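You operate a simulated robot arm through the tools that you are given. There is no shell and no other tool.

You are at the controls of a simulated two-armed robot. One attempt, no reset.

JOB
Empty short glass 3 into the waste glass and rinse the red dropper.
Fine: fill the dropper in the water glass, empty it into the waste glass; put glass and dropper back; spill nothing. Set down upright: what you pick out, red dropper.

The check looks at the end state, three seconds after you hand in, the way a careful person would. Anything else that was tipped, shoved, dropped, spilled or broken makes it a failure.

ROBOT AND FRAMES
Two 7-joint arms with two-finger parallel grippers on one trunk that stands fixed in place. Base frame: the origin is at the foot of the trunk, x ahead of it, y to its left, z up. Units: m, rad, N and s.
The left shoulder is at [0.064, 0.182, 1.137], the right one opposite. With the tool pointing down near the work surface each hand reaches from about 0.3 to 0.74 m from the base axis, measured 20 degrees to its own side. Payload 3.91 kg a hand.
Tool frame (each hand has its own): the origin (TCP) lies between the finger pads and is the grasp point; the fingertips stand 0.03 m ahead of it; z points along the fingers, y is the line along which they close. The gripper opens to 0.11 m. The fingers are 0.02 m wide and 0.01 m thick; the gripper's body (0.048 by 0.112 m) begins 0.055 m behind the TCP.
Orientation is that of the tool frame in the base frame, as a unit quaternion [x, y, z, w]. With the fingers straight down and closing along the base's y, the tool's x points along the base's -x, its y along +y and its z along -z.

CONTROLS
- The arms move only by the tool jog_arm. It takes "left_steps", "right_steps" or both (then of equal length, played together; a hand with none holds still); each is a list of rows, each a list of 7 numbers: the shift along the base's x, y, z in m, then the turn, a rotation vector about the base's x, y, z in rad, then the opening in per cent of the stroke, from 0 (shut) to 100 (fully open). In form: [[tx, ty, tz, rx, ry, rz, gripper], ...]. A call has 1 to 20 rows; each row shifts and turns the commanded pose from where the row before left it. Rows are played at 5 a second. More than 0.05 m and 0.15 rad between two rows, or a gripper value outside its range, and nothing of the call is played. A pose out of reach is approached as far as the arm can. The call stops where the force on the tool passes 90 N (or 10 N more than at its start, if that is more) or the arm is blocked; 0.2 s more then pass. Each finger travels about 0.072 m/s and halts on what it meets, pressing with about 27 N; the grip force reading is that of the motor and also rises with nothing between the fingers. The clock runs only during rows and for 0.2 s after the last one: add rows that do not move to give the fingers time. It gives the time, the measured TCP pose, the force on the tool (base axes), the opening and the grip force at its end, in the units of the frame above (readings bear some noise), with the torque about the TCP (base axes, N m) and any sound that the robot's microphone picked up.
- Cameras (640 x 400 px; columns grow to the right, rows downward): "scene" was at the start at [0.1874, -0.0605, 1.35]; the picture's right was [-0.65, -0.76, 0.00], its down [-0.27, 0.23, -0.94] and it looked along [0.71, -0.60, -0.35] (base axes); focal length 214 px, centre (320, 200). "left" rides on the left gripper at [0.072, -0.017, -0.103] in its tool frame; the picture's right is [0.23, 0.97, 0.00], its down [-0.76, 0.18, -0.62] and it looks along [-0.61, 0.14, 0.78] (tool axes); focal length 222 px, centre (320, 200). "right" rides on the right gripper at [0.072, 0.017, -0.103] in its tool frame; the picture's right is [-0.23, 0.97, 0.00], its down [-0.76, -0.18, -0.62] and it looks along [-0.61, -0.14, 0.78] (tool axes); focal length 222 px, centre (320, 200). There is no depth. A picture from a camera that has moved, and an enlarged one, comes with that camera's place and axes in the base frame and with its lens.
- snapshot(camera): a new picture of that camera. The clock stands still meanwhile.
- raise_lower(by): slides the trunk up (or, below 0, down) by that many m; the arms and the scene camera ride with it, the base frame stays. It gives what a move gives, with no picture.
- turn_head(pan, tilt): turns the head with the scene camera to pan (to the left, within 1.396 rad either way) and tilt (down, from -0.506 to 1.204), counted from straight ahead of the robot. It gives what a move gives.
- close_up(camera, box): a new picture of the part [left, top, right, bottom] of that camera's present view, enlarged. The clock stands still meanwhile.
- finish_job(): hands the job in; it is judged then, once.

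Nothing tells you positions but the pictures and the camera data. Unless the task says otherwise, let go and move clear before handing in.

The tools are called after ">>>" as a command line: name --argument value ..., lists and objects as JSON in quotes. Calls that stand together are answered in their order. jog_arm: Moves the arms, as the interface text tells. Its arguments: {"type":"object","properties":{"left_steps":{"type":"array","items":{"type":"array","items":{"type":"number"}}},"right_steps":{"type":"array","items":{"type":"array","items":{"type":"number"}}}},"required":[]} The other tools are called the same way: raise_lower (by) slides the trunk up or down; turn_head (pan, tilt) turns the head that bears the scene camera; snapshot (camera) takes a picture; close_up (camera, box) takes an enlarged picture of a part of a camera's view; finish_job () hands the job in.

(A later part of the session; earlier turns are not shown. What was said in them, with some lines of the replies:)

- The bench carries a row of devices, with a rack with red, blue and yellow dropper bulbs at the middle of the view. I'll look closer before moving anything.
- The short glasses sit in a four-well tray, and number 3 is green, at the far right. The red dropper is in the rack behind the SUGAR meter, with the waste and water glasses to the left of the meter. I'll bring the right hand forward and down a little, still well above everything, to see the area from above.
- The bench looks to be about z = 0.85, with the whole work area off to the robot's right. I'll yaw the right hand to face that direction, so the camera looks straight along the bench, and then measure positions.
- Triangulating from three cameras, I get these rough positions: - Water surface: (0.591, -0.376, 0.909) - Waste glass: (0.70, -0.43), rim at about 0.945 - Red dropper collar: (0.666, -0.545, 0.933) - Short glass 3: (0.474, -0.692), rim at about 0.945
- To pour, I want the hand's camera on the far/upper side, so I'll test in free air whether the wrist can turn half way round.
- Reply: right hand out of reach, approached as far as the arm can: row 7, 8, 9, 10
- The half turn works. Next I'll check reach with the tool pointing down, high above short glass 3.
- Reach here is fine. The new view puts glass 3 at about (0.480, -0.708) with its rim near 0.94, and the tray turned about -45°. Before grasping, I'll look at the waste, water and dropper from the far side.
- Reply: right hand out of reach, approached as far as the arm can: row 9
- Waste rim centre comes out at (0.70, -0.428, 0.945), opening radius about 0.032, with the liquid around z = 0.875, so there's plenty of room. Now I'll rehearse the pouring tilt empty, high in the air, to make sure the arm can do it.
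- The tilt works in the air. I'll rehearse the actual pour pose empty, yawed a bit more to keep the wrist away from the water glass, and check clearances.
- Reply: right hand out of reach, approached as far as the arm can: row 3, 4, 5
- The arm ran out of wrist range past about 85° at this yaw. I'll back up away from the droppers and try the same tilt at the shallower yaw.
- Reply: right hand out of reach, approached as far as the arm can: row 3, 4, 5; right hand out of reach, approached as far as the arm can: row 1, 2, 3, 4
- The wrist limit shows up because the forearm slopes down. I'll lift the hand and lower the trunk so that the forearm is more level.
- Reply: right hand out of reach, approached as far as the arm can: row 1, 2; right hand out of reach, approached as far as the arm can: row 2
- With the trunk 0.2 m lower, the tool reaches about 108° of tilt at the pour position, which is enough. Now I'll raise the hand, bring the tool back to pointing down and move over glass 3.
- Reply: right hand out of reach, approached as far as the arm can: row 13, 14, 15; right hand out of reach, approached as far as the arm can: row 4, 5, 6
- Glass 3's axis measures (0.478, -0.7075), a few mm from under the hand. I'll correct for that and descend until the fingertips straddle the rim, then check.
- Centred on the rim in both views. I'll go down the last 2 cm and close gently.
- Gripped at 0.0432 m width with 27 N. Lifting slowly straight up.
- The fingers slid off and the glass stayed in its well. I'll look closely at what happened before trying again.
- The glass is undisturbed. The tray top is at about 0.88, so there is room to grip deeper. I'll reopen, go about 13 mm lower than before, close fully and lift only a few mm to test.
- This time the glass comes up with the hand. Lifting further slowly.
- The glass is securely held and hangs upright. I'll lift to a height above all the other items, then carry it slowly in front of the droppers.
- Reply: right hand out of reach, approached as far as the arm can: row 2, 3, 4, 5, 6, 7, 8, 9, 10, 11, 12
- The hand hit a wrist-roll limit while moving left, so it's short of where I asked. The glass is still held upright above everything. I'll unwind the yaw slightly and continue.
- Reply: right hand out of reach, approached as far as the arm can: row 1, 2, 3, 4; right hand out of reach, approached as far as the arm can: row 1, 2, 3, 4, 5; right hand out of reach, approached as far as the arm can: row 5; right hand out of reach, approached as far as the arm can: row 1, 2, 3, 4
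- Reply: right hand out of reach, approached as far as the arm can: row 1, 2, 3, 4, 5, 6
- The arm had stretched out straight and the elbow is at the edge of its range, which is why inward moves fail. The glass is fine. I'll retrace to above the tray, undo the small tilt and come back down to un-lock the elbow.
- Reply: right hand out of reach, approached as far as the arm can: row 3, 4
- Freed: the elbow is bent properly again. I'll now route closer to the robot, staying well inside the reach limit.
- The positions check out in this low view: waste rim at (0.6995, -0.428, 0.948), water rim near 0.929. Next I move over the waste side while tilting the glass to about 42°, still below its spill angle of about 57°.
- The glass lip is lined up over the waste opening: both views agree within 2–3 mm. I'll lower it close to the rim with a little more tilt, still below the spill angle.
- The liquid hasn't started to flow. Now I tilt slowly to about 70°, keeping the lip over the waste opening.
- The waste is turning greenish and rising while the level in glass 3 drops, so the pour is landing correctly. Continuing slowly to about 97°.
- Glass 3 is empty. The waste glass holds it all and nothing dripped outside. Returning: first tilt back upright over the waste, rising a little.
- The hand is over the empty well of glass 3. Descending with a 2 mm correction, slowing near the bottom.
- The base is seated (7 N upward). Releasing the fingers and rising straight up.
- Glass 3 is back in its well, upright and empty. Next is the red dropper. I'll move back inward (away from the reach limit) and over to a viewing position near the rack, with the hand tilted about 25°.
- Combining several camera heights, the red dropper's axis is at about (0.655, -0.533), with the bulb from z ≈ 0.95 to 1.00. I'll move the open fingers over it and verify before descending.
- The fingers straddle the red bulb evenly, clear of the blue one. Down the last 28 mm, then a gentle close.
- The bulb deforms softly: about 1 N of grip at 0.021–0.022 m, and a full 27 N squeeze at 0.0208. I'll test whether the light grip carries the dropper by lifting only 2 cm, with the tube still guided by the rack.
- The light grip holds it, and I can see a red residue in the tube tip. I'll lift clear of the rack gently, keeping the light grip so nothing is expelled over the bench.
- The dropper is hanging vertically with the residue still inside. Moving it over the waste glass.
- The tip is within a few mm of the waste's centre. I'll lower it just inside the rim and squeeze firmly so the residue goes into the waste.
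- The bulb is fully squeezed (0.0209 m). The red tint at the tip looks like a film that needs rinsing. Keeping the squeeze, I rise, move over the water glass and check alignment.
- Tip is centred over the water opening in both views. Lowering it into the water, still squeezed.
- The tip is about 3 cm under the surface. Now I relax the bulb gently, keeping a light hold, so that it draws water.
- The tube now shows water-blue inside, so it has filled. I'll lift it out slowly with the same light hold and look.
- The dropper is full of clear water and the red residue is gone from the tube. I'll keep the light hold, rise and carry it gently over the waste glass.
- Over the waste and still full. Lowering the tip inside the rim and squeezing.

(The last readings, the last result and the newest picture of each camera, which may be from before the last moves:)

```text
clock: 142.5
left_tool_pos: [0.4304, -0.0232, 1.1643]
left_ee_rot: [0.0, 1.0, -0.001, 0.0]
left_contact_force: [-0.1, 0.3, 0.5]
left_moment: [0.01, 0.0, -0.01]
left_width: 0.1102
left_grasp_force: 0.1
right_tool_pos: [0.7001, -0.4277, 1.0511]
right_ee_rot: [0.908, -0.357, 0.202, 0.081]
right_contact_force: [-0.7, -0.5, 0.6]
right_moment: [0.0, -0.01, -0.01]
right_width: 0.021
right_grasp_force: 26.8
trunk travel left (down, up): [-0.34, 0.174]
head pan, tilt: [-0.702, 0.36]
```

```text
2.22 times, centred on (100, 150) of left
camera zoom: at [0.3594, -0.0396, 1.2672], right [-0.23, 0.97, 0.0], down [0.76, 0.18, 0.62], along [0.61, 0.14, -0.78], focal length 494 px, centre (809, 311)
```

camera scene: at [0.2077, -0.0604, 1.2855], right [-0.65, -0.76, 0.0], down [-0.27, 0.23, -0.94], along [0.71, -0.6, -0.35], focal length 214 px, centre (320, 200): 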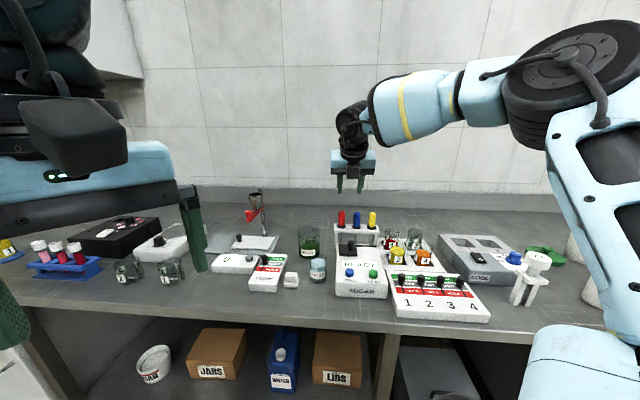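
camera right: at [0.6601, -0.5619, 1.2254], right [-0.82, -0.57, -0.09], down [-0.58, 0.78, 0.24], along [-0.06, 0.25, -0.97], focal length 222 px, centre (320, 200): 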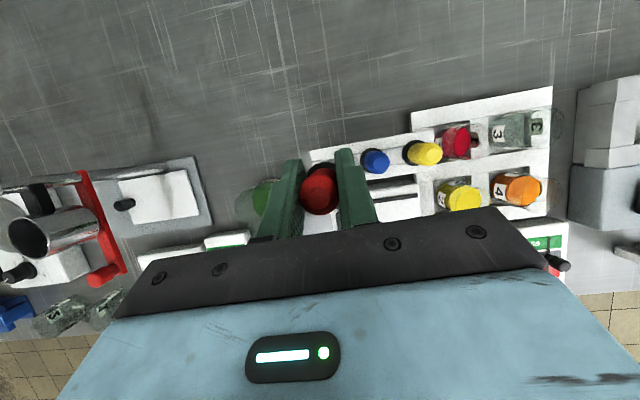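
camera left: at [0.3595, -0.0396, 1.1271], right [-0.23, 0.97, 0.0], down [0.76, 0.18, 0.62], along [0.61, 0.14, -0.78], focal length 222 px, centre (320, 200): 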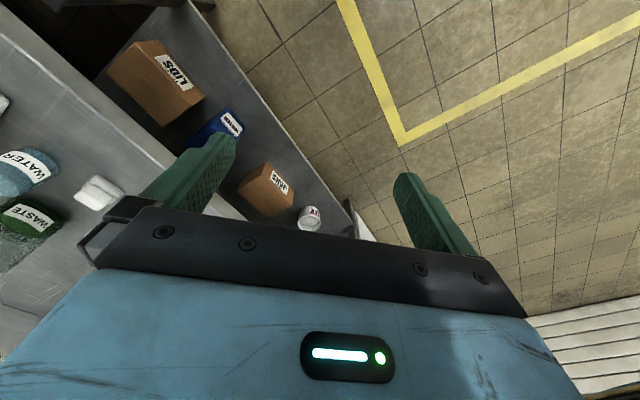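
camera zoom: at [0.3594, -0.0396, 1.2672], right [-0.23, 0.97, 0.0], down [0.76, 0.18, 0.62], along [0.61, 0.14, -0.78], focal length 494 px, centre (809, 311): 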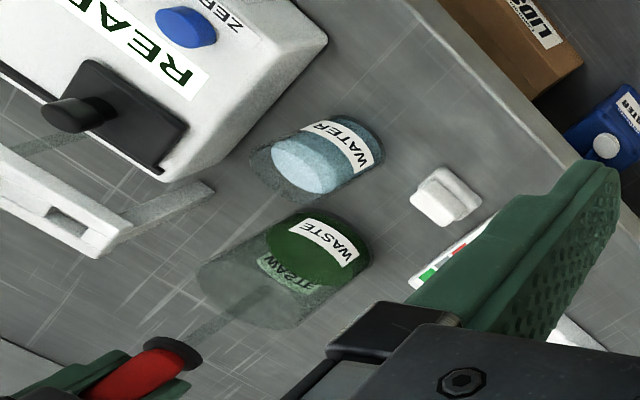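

>>> close_up --camera "scene" --box '[295, 195, 335, 245]'

>>> close_up --camera "left" --box '[40, 150, 130, 230]'

```text
8.00 times, centred on (315, 220) of scene
camera zoom: at [0.208, -0.0605, 1.2854], right [-0.65, -0.76, 0.0], down [-0.27, 0.23, -0.94], along [0.71, -0.6, -0.35], focal length 1716 px, centre (360, 40)
```

zoom: 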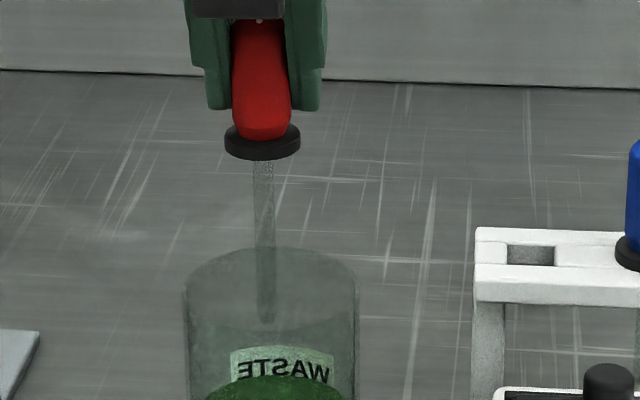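

```text
5.00 times, centred on (85, 190) of left
camera zoom: at [0.3594, -0.0396, 1.2672], right [-0.23, 0.97, 0.0], down [0.76, 0.18, 0.62], along [0.61, 0.14, -0.78], focal length 1111 px, centre (1495, 250)
```

zoom: 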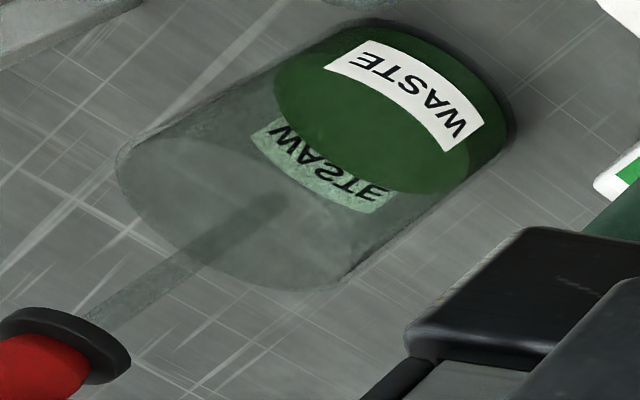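

The dropper is empty and clean. Now I'll return it to the rack: rise, move back above its slot and check alignment.

>>> jog_arm --right_steps '[[0, 0, 0.01, 0, 0, 0, 0], [0, 0, 0.015, 0, 0, 0, 0], [0, 0, 0.015, 0, 0, 0, 0], [0, 0, 0.01, 0, 0, 0, 0], [-0.003, -0.008, 0, 0, 0, 0, 0], [-0.006, -0.015, 0, 0, 0, 0, 0], [-0.008, -0.018, 0, 0, 0, 0, 0], [-0.008, -0.018, 0, 0, 0, 0, 0], [-0.008, -0.018, 0, 0, 0, 0, 0], [-0.007, -0.017, 0, 0, 0, 0, 0], [-0.004, -0.01, 0, 0, 0, 0, 0], [-0.001, -0.004, 0, 0, 0, 0, 0], [0, 0, 0, 0, 0, 0, 0]]'

>>> close_up --camera "scene" --box '[310, 160, 390, 260]'

>>> close_up --camera "left" --box '[0, 110, 100, 230]'

>>> close_up --camera "right" --box '[240, 120, 420, 250]'

```text
clock: 145.3
left_tool_pos: [0.431, -0.0247, 1.1639]
left_ee_rot: [0.0, 1.0, -0.001, 0.0]
left_contact_force: [-0.4, 0.0, -0.8]
left_moment: [0.01, 0.02, 0.0]
left_width: 0.1099
left_grasp_force: 0.1
right_tool_pos: [0.6556, -0.537, 1.1017]
right_ee_rot: [0.908, -0.357, 0.202, 0.082]
right_contact_force: [0.7, 0.3, 0.3]
right_moment: [-0.01, 0.03, -0.03]
right_width: 0.0208
right_grasp_force: 27.3
trunk travel left (down, up): [-0.34, 0.174]
head pan, tilt: [-0.702, 0.36]
```

```text
4.00 times, centred on (350, 210) of scene
camera zoom: at [0.2079, -0.0605, 1.2854], right [-0.65, -0.76, 0.0], down [-0.27, 0.23, -0.94], along [0.71, -0.6, -0.35], focal length 858 px, centre (200, 160)
```

zoom: 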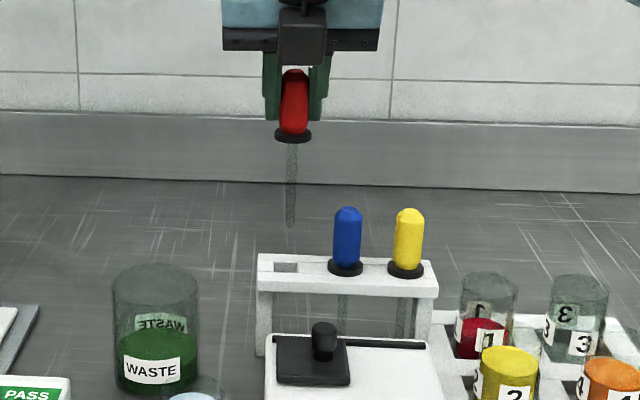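

```text
3.33 times, centred on (50, 170) of left
camera zoom: at [0.3594, -0.0396, 1.2671], right [-0.23, 0.97, 0.0], down [0.76, 0.18, 0.62], along [0.61, 0.14, -0.78], focal length 740 px, centre (1220, 300)
```

zoom: 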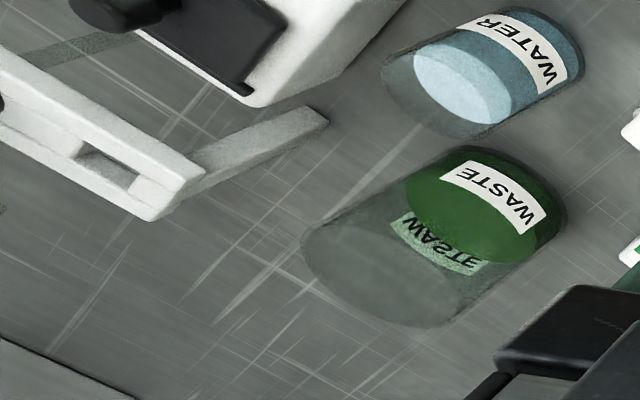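

```text
3.08 times, centred on (330, 185) of right
camera zoom: at [0.6595, -0.5631, 1.2265], right [-0.82, -0.57, -0.09], down [-0.58, 0.78, 0.24], along [-0.06, 0.25, -0.97], focal length 684 px, centre (289, 246)
```

zoom: 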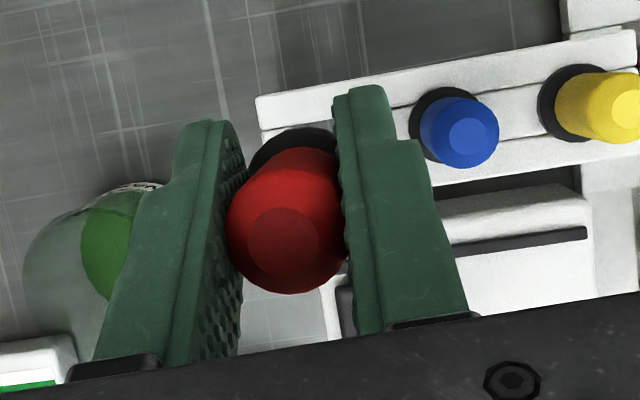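

>>> jog_arm --right_steps '[[0.0005, 0, -0.01, 0, 0, 0, 0], [0, 0, -0.012, 0, 0, 0, 0], [0, 0, -0.01, 0, 0, 0, 0], [0, 0, 0, 0, 0, 0, 0]]'

>>> close_up --camera "scene" --box '[320, 190, 370, 240]'

>>> close_up --camera "left" --box '[0, 110, 80, 220]'

```text
clock: 146.3
left_tool_pos: [0.431, -0.0245, 1.1657]
left_ee_rot: [0.0, 1.0, -0.001, 0.0]
left_contact_force: [0.0, 0.7, -0.4]
left_moment: [0.02, 0.01, 0.03]
left_width: 0.1101
left_grasp_force: 0.0
right_tool_pos: [0.6552, -0.5361, 1.0688]
right_ee_rot: [0.908, -0.358, 0.203, 0.083]
right_contact_force: [-0.3, -0.4, -0.2]
right_moment: [0.0, -0.02, 0.0]
right_width: 0.0211
right_grasp_force: 27.1
trunk travel left (down, up): [-0.34, 0.174]
head pan, tilt: [-0.702, 0.36]
```

```text
8.00 times, centred on (345, 215) of scene
camera zoom: at [0.2079, -0.0604, 1.2854], right [-0.65, -0.76, 0.0], down [-0.27, 0.23, -0.94], along [0.71, -0.6, -0.35], focal length 1716 px, centre (120, 80)
```

zoom: 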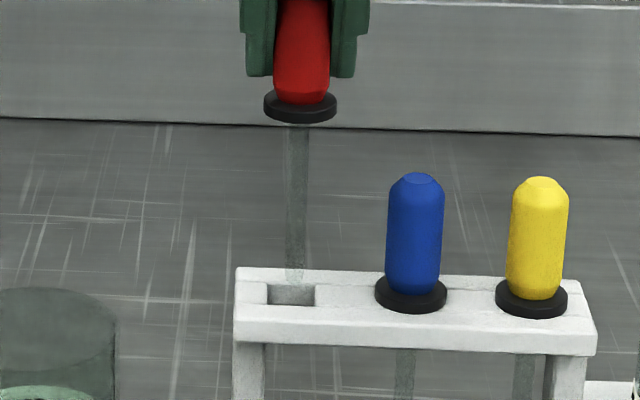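

```text
3.64 times, centred on (40, 165) of left
camera zoom: at [0.3593, -0.0395, 1.2672], right [-0.23, 0.97, 0.0], down [0.76, 0.18, 0.62], along [0.61, 0.14, -0.78], focal length 808 px, centre (1338, 327)
```

zoom: 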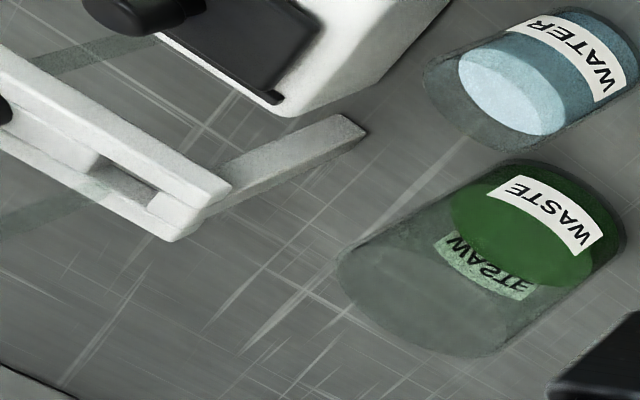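

>>> jog_arm --right_steps '[[0, 0, -0.006, 0, 0, 0, 0], [0, 0, -0.006, 0, 0, 0, 0], [0, 0, -0.006, 0, 0, 0, 0], [0, 0, -0.006, 0, 0, 0, 0], [0, 0, 0, 0, 0, 0, 0]]'

>>> close_up --camera "scene" --box '[320, 190, 370, 240]'

>>> close_up --camera "left" --box '[0, 110, 80, 220]'

```text
clock: 147.5
left_tool_pos: [0.4318, -0.0248, 1.165]
left_ee_rot: [0.0, 1.0, 0.0, 0.0]
left_contact_force: [-0.8, -0.2, -0.9]
left_moment: [0.0, -0.02, 0.01]
left_width: 0.1101
left_grasp_force: 0.0
right_tool_pos: [0.6551, -0.5374, 1.0446]
right_ee_rot: [0.908, -0.357, 0.202, 0.083]
right_contact_force: [-0.3, -0.2, 0.0]
right_moment: [0.03, 0.0, -0.01]
right_width: 0.0212
right_grasp_force: 26.8
trunk travel left (down, up): [-0.34, 0.174]
head pan, tilt: [-0.702, 0.36]
```

```text
8.00 times, centred on (345, 215) of scene
camera zoom: at [0.2079, -0.0605, 1.2854], right [-0.65, -0.76, 0.0], down [-0.27, 0.23, -0.94], along [0.71, -0.6, -0.35], focal length 1716 px, centre (120, 80)
```

zoom: 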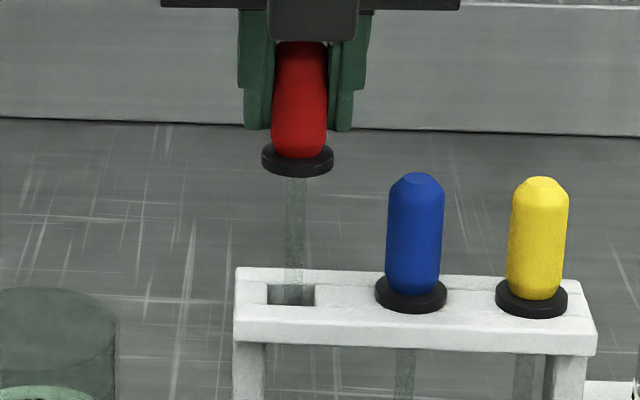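

```text
3.64 times, centred on (40, 165) of left
camera zoom: at [0.3594, -0.0396, 1.2672], right [-0.23, 0.97, 0.0], down [0.76, 0.18, 0.62], along [0.61, 0.14, -0.78], focal length 808 px, centre (1338, 327)
```

zoom: 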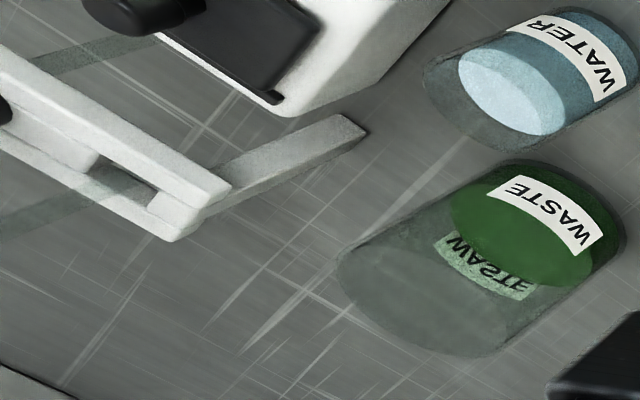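

The tube is going into its slot with no contact force. Continuing down to seat the collar.

>>> jog_arm --right_steps '[[0, 0, -0.008, 0, 0, 0, 0], [0, 0, -0.01, 0, 0, 0, 0], [0, 0, -0.01, 0, 0, 0, 0], [0, 0, -0.01, 0, 0, 0, 0], [0, 0, -0.01, 0, 0, 0, 0], [0, 0, -0.005, 0, 0, 0, 0], [0, 0, 0, 0, 0, 0, 0]]'

>>> close_up --camera "scene" --box '[320, 190, 370, 250]'

```text
clock: 149.1
left_tool_pos: [0.432, -0.0232, 1.1648]
left_ee_rot: [-0.001, 1.0, -0.001, 0.001]
left_contact_force: [-0.5, 0.6, 0.1]
left_moment: [-0.02, -0.03, -0.02]
left_width: 0.1098
left_grasp_force: 0.0
right_tool_pos: [0.6556, -0.5345, 0.9916]
right_ee_rot: [0.908, -0.358, 0.201, 0.082]
right_contact_force: [-0.5, -0.7, -0.6]
right_moment: [0.03, -0.02, -0.01]
right_width: 0.021
right_grasp_force: 26.7
trunk travel left (down, up): [-0.34, 0.174]
head pan, tilt: [-0.702, 0.36]
```

```text
6.67 times, centred on (345, 220) of scene
camera zoom: at [0.2079, -0.0605, 1.2854], right [-0.65, -0.76, 0.0], down [-0.27, 0.23, -0.94], along [0.71, -0.6, -0.35], focal length 1430 px, centre (153, 67)
```

zoom: 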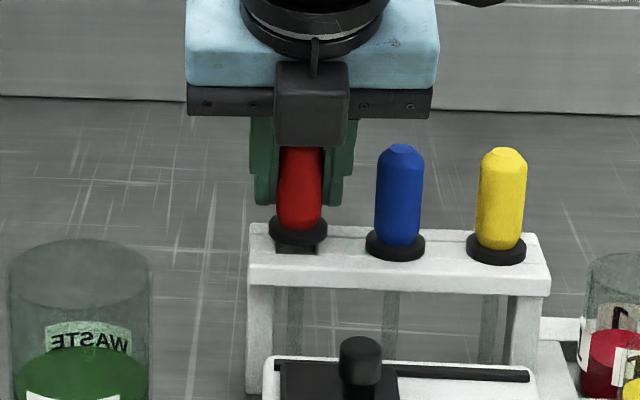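

>>> jog_arm --right_steps '[[0, 0, -0.002, 0, 0, 0, 0], [0, 0, -0.002, 0, 0, 0, 0], [0, 0, -0.0015, 0, 0, 0, 0], [0, 0, 0, 0, 0, 0, 0]]'

>>> close_up --camera "scene" --box '[320, 190, 370, 250]'

```text
clock: 150.1
left_tool_pos: [0.4315, -0.0245, 1.1638]
left_ee_rot: [0.0, 1.0, -0.001, 0.0]
left_contact_force: [0.4, 0.5, -0.3]
left_moment: [0.01, 0.0, -0.03]
left_width: 0.1098
left_grasp_force: 0.0
right_tool_pos: [0.6562, -0.5363, 0.9863]
right_ee_rot: [0.908, -0.358, 0.202, 0.082]
right_contact_force: [0.1, 0.5, -0.1]
right_moment: [0.03, 0.04, -0.06]
right_width: 0.0209
right_grasp_force: 26.8
trunk travel left (down, up): [-0.34, 0.174]
head pan, tilt: [-0.702, 0.36]
```

```text
6.67 times, centred on (345, 220) of scene
camera zoom: at [0.2079, -0.0605, 1.2854], right [-0.65, -0.76, 0.0], down [-0.27, 0.23, -0.94], along [0.71, -0.6, -0.35], focal length 1430 px, centre (153, 67)
```

zoom: 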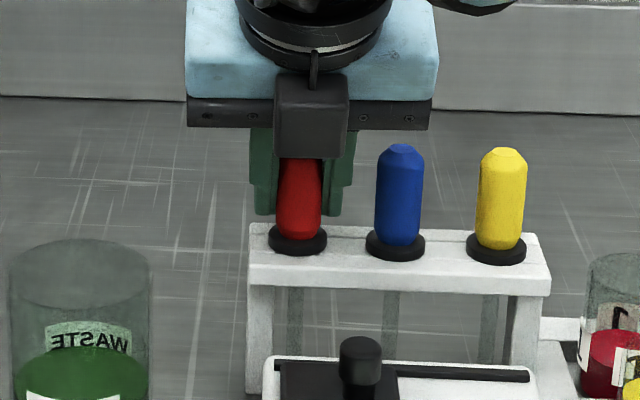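

>>> jog_arm --right_steps '[[0, 0, -0.001, 0, 0, 0, 0], [0, 0, -0.001, 0, 0, 0, 0], [0, 0, 0, 0, 0, 0, 0]]'

```text
clock: 150.9
left_tool_pos: [0.4308, -0.0232, 1.1642]
left_ee_rot: [0.0, 1.0, 0.0, 0.001]
left_contact_force: [-0.6, -0.2, 0.2]
left_moment: [-0.02, -0.04, -0.02]
left_width: 0.1099
left_grasp_force: 0.1
right_tool_pos: [0.6555, -0.5351, 0.985]
right_ee_rot: [0.908, -0.357, 0.203, 0.082]
right_contact_force: [-0.6, -0.9, 4.2]
right_moment: [-0.04, -0.03, -0.02]
right_width: 0.021
right_grasp_force: 26.7
trunk travel left (down, up): [-0.34, 0.174]
head pan, tilt: [-0.702, 0.36]
```

The collar is seated (4 N upward). Opening the fingers gradually.

>>> jog_arm --right_steps '[[0, 0, 0, 0, 0, 0, 18], [0, 0, 0, 0, 0, 0, 20], [0, 0, 0, 0, 0, 0, 24], [0, 0, 0, 0, 0, 0, 30], [0, 0, 0, 0, 0, 0, 36], [0, 0, 0, 0, 0, 0, 40], [0, 0, 0, 0, 0, 0, 40]]'

>>> close_up --camera "scene" --box '[320, 190, 370, 250]'

>>> close_up --camera "right" --box '[220, 60, 440, 240]'

```text
clock: 152.5
left_tool_pos: [0.4318, -0.0246, 1.1648]
left_ee_rot: [0.0, 1.0, -0.002, -0.001]
left_contact_force: [0.3, -0.2, -0.2]
left_moment: [0.01, -0.02, 0.0]
left_width: 0.11
left_grasp_force: 0.1
right_tool_pos: [0.6548, -0.5359, 0.9847]
right_ee_rot: [0.908, -0.357, 0.202, 0.082]
right_contact_force: [0.1, -0.6, -0.7]
right_moment: [0.01, 0.02, 0.02]
right_width: 0.0439
right_grasp_force: 0.1
trunk travel left (down, up): [-0.34, 0.174]
head pan, tilt: [-0.702, 0.36]
```

```text
6.67 times, centred on (345, 220) of scene
camera zoom: at [0.2079, -0.0605, 1.2854], right [-0.65, -0.76, 0.0], down [-0.27, 0.23, -0.94], along [0.71, -0.6, -0.35], focal length 1430 px, centre (153, 67)
```

zoom: 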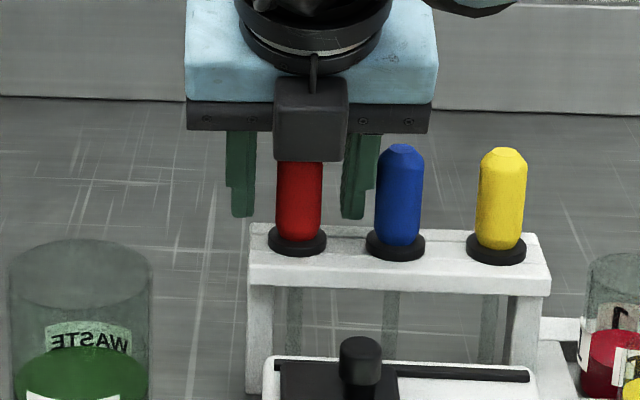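

```text
2.22 times, centred on (330, 150) of right
camera zoom: at [0.6604, -0.5625, 1.1102], right [-0.82, -0.57, -0.09], down [-0.58, 0.78, 0.24], along [-0.06, 0.25, -0.97], focal length 494 px, centre (298, 311)
```

zoom: 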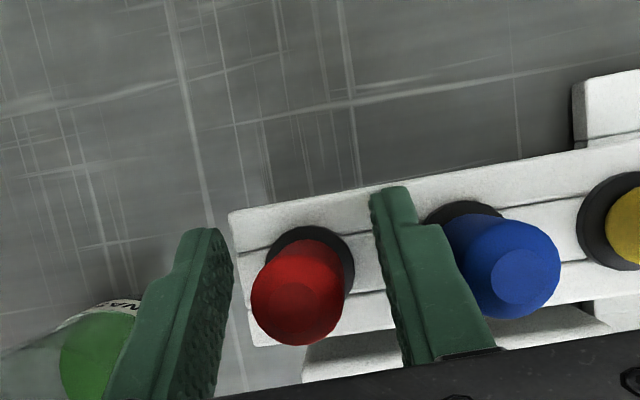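

The dropper stands upright in its slot, exactly like before. Moving straight up and away.

>>> jog_arm --right_steps '[[0, 0, 0.008, 0, 0, 0, 40], [0, 0, 0.014, 0, 0, 0, 40], [0, 0, 0.018, 0, 0, 0, 40], [0, 0, 0.02, 0, 0, 0, 40], [0, 0, 0.02, 0, 0, 0, 40], [-0.01, 0.005, 0.02, 0, 0, 0, 40], [-0.02, 0.01, 0.015, 0, 0, 0, 40], [-0.025, 0.012, 0.01, 0, 0, 0, 40], [-0.03, 0.015, 0, 0, 0, 0, 40], [-0.03, 0.015, 0, 0, 0, 0, 40], [-0.03, 0.015, 0, 0, 0, 0, 40], [-0.03, 0.015, 0, 0, 0, 0, 40], [-0.03, 0.015, 0, 0, 0, 0, 40], [-0.02, 0.01, 0, 0, 0, 0, 40], [0, 0, 0, 0, 0, 0, 40]]'

>>> snapshot --camera "scene"

>>> close_up --camera "scene" --box '[230, 190, 390, 300]'

>>> close_up --camera "scene" --box '[320, 190, 480, 320]'

```text
clock: 155.7
left_tool_pos: [0.4318, -0.0241, 1.1639]
left_ee_rot: [0.0, 1.0, -0.001, 0.0]
left_contact_force: [-0.1, 0.0, 0.6]
left_moment: [0.0, 0.0, 0.01]
left_width: 0.1098
left_grasp_force: 0.1
right_tool_pos: [0.4304, -0.4237, 1.11]
right_ee_rot: [0.908, -0.358, 0.203, 0.082]
right_contact_force: [-1.0, -0.2, -1.1]
right_moment: [0.05, 0.0, 0.02]
right_width: 0.044
right_grasp_force: 0.1
trunk travel left (down, up): [-0.34, 0.174]
head pan, tilt: [-0.702, 0.36]
```

```text
taken
camera scene: at [0.2082, -0.0605, 1.2854], right [-0.65, -0.76, 0.0], down [-0.27, 0.23, -0.94], along [0.71, -0.6, -0.35], focal length 214 px, centre (320, 200)
```

scene: 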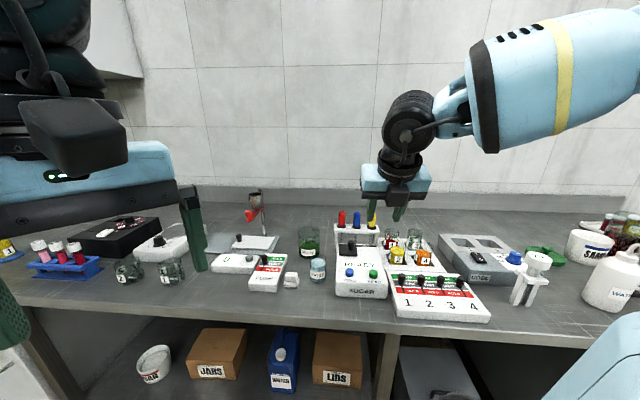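

```text
3.64 times, centred on (310, 245) of scene
camera zoom: at [0.2082, -0.0605, 1.2854], right [-0.65, -0.76, 0.0], down [-0.27, 0.23, -0.94], along [0.71, -0.6, -0.35], focal length 780 px, centre (356, 36)
```

zoom: 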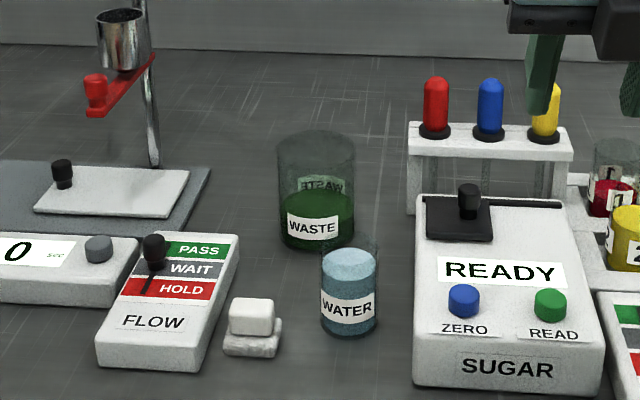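

```text
3.08 times, centred on (400, 255) of scene
camera zoom: at [0.2082, -0.0605, 1.2854], right [-0.65, -0.76, 0.0], down [-0.27, 0.23, -0.94], along [0.71, -0.6, -0.35], focal length 660 px, centre (74, 31)
```

zoom: 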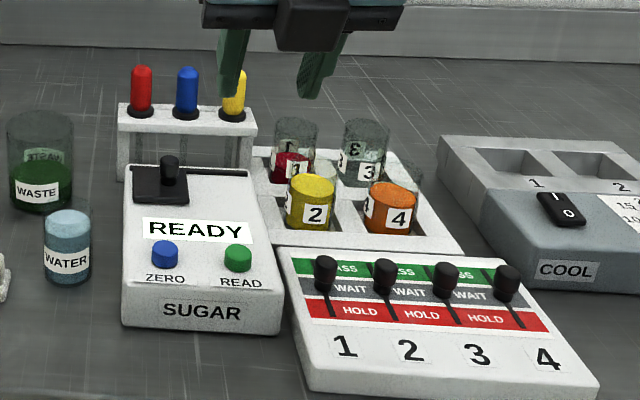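

All items look in place. I'll back the hand off further and take a last look for drips around the glasses.

>>> jog_arm --right_steps '[[-0.02, 0.015, 0.02, 0, 0, 0, 60], [-0.02, 0.015, 0.02, 0, 0, 0, 80], [-0.02, 0.015, 0.02, 0, 0, 0, 100], [-0.02, 0.015, 0.02, 0, 0, 0, 100], [0, 0, 0, 0, 0, 0, 100]]'

>>> close_up --camera "scene" --box '[280, 200, 380, 290]'

>>> close_up --camera "scene" --box '[370, 215, 450, 285]'

>>> close_up --camera "left" --box '[0, 40, 200, 240]'

```text
clock: 156.9
left_tool_pos: [0.4322, -0.0244, 1.1645]
left_ee_rot: [-0.001, 1.0, -0.001, -0.001]
left_contact_force: [0.4, 0.2, 0.4]
left_moment: [0.02, -0.01, -0.02]
left_width: 0.1102
left_grasp_force: 0.0
right_tool_pos: [0.3511, -0.3643, 1.19]
right_ee_rot: [0.908, -0.357, 0.202, 0.082]
right_contact_force: [0.4, 0.2, 0.1]
right_moment: [-0.01, -0.02, -0.01]
right_width: 0.1096
right_grasp_force: 0.0
trunk travel left (down, up): [-0.34, 0.174]
head pan, tilt: [-0.702, 0.36]
```

```text
4.44 times, centred on (330, 245) of scene
camera zoom: at [0.2083, -0.0606, 1.2853], right [-0.65, -0.76, 0.0], down [-0.27, 0.23, -0.94], along [0.71, -0.6, -0.35], focal length 953 px, centre (276, 0)
```

zoom: 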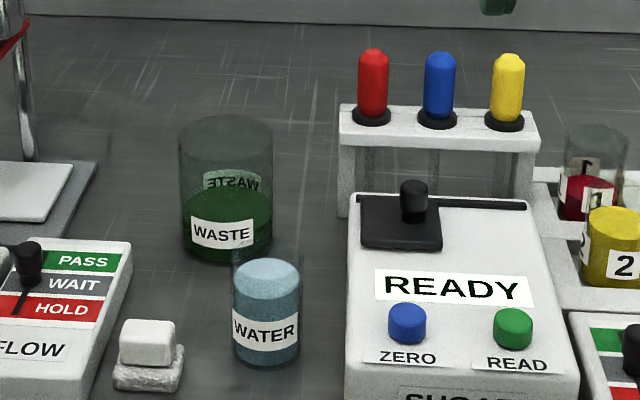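

```text
5.71 times, centred on (410, 250) of scene
camera zoom: at [0.2083, -0.0606, 1.2853], right [-0.65, -0.76, 0.0], down [-0.27, 0.23, -0.94], along [0.71, -0.6, -0.35], focal length 1226 px, centre (-194, -86)
```

zoom: 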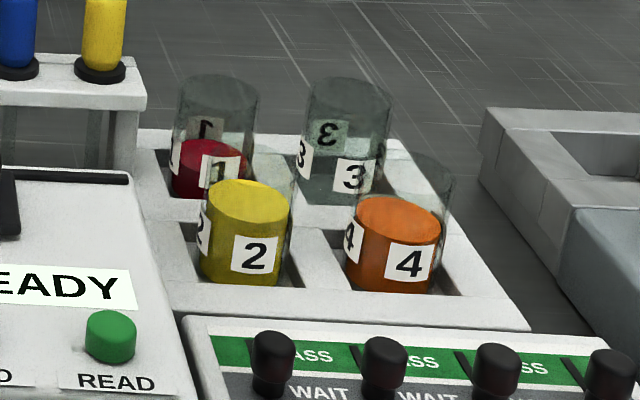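

```text
2.00 times, centred on (100, 140) of left
camera zoom: at [0.3598, -0.0398, 1.267], right [-0.23, 0.97, 0.0], down [0.76, 0.18, 0.62], along [0.61, 0.14, -0.78], focal length 444 px, centre (760, 320)
```

zoom: 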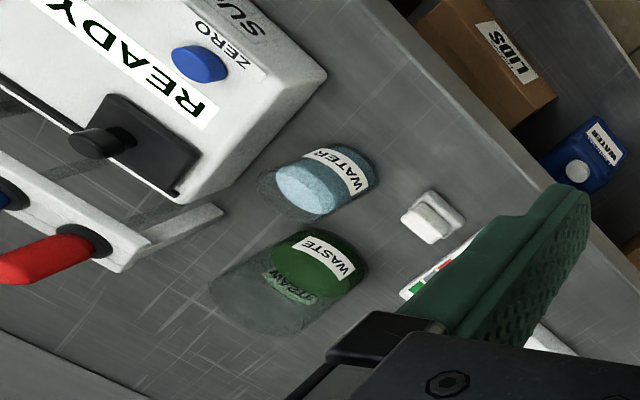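

Glass 3 is empty and upright in its well. The red dropper is rinsed, empty and upright in its slot, and the waste glass has taken everything. The bench is dry and both hands are clear, so I'm handing in.

>>> finish_job

```text
The job is handed in.
```

I emptied short glass 3 into the waste glass and rinsed the red dropper. Both are back in their places, upright, and I've handed the job in. In the final pictures the bench looked dry and nothing else looked moved.

- **Glass 3:** The first grip slid off as I lifted, and the glass stayed in its well undisturbed. The second, deeper grip held. On the way to the waste glass the arm reached its limit, so I brought the glass back over the tray and took a route closer to the robot. It stayed upright apart from a small tilt, well short of spilling.
- **Dropper:** It had a red residue in the tip. I squeezed it over the waste first, but that did not remove it. It then filled with water and emptied into the waste, and the tube looked clear afterwards. If any residue came off into the water glass, it was not visible.
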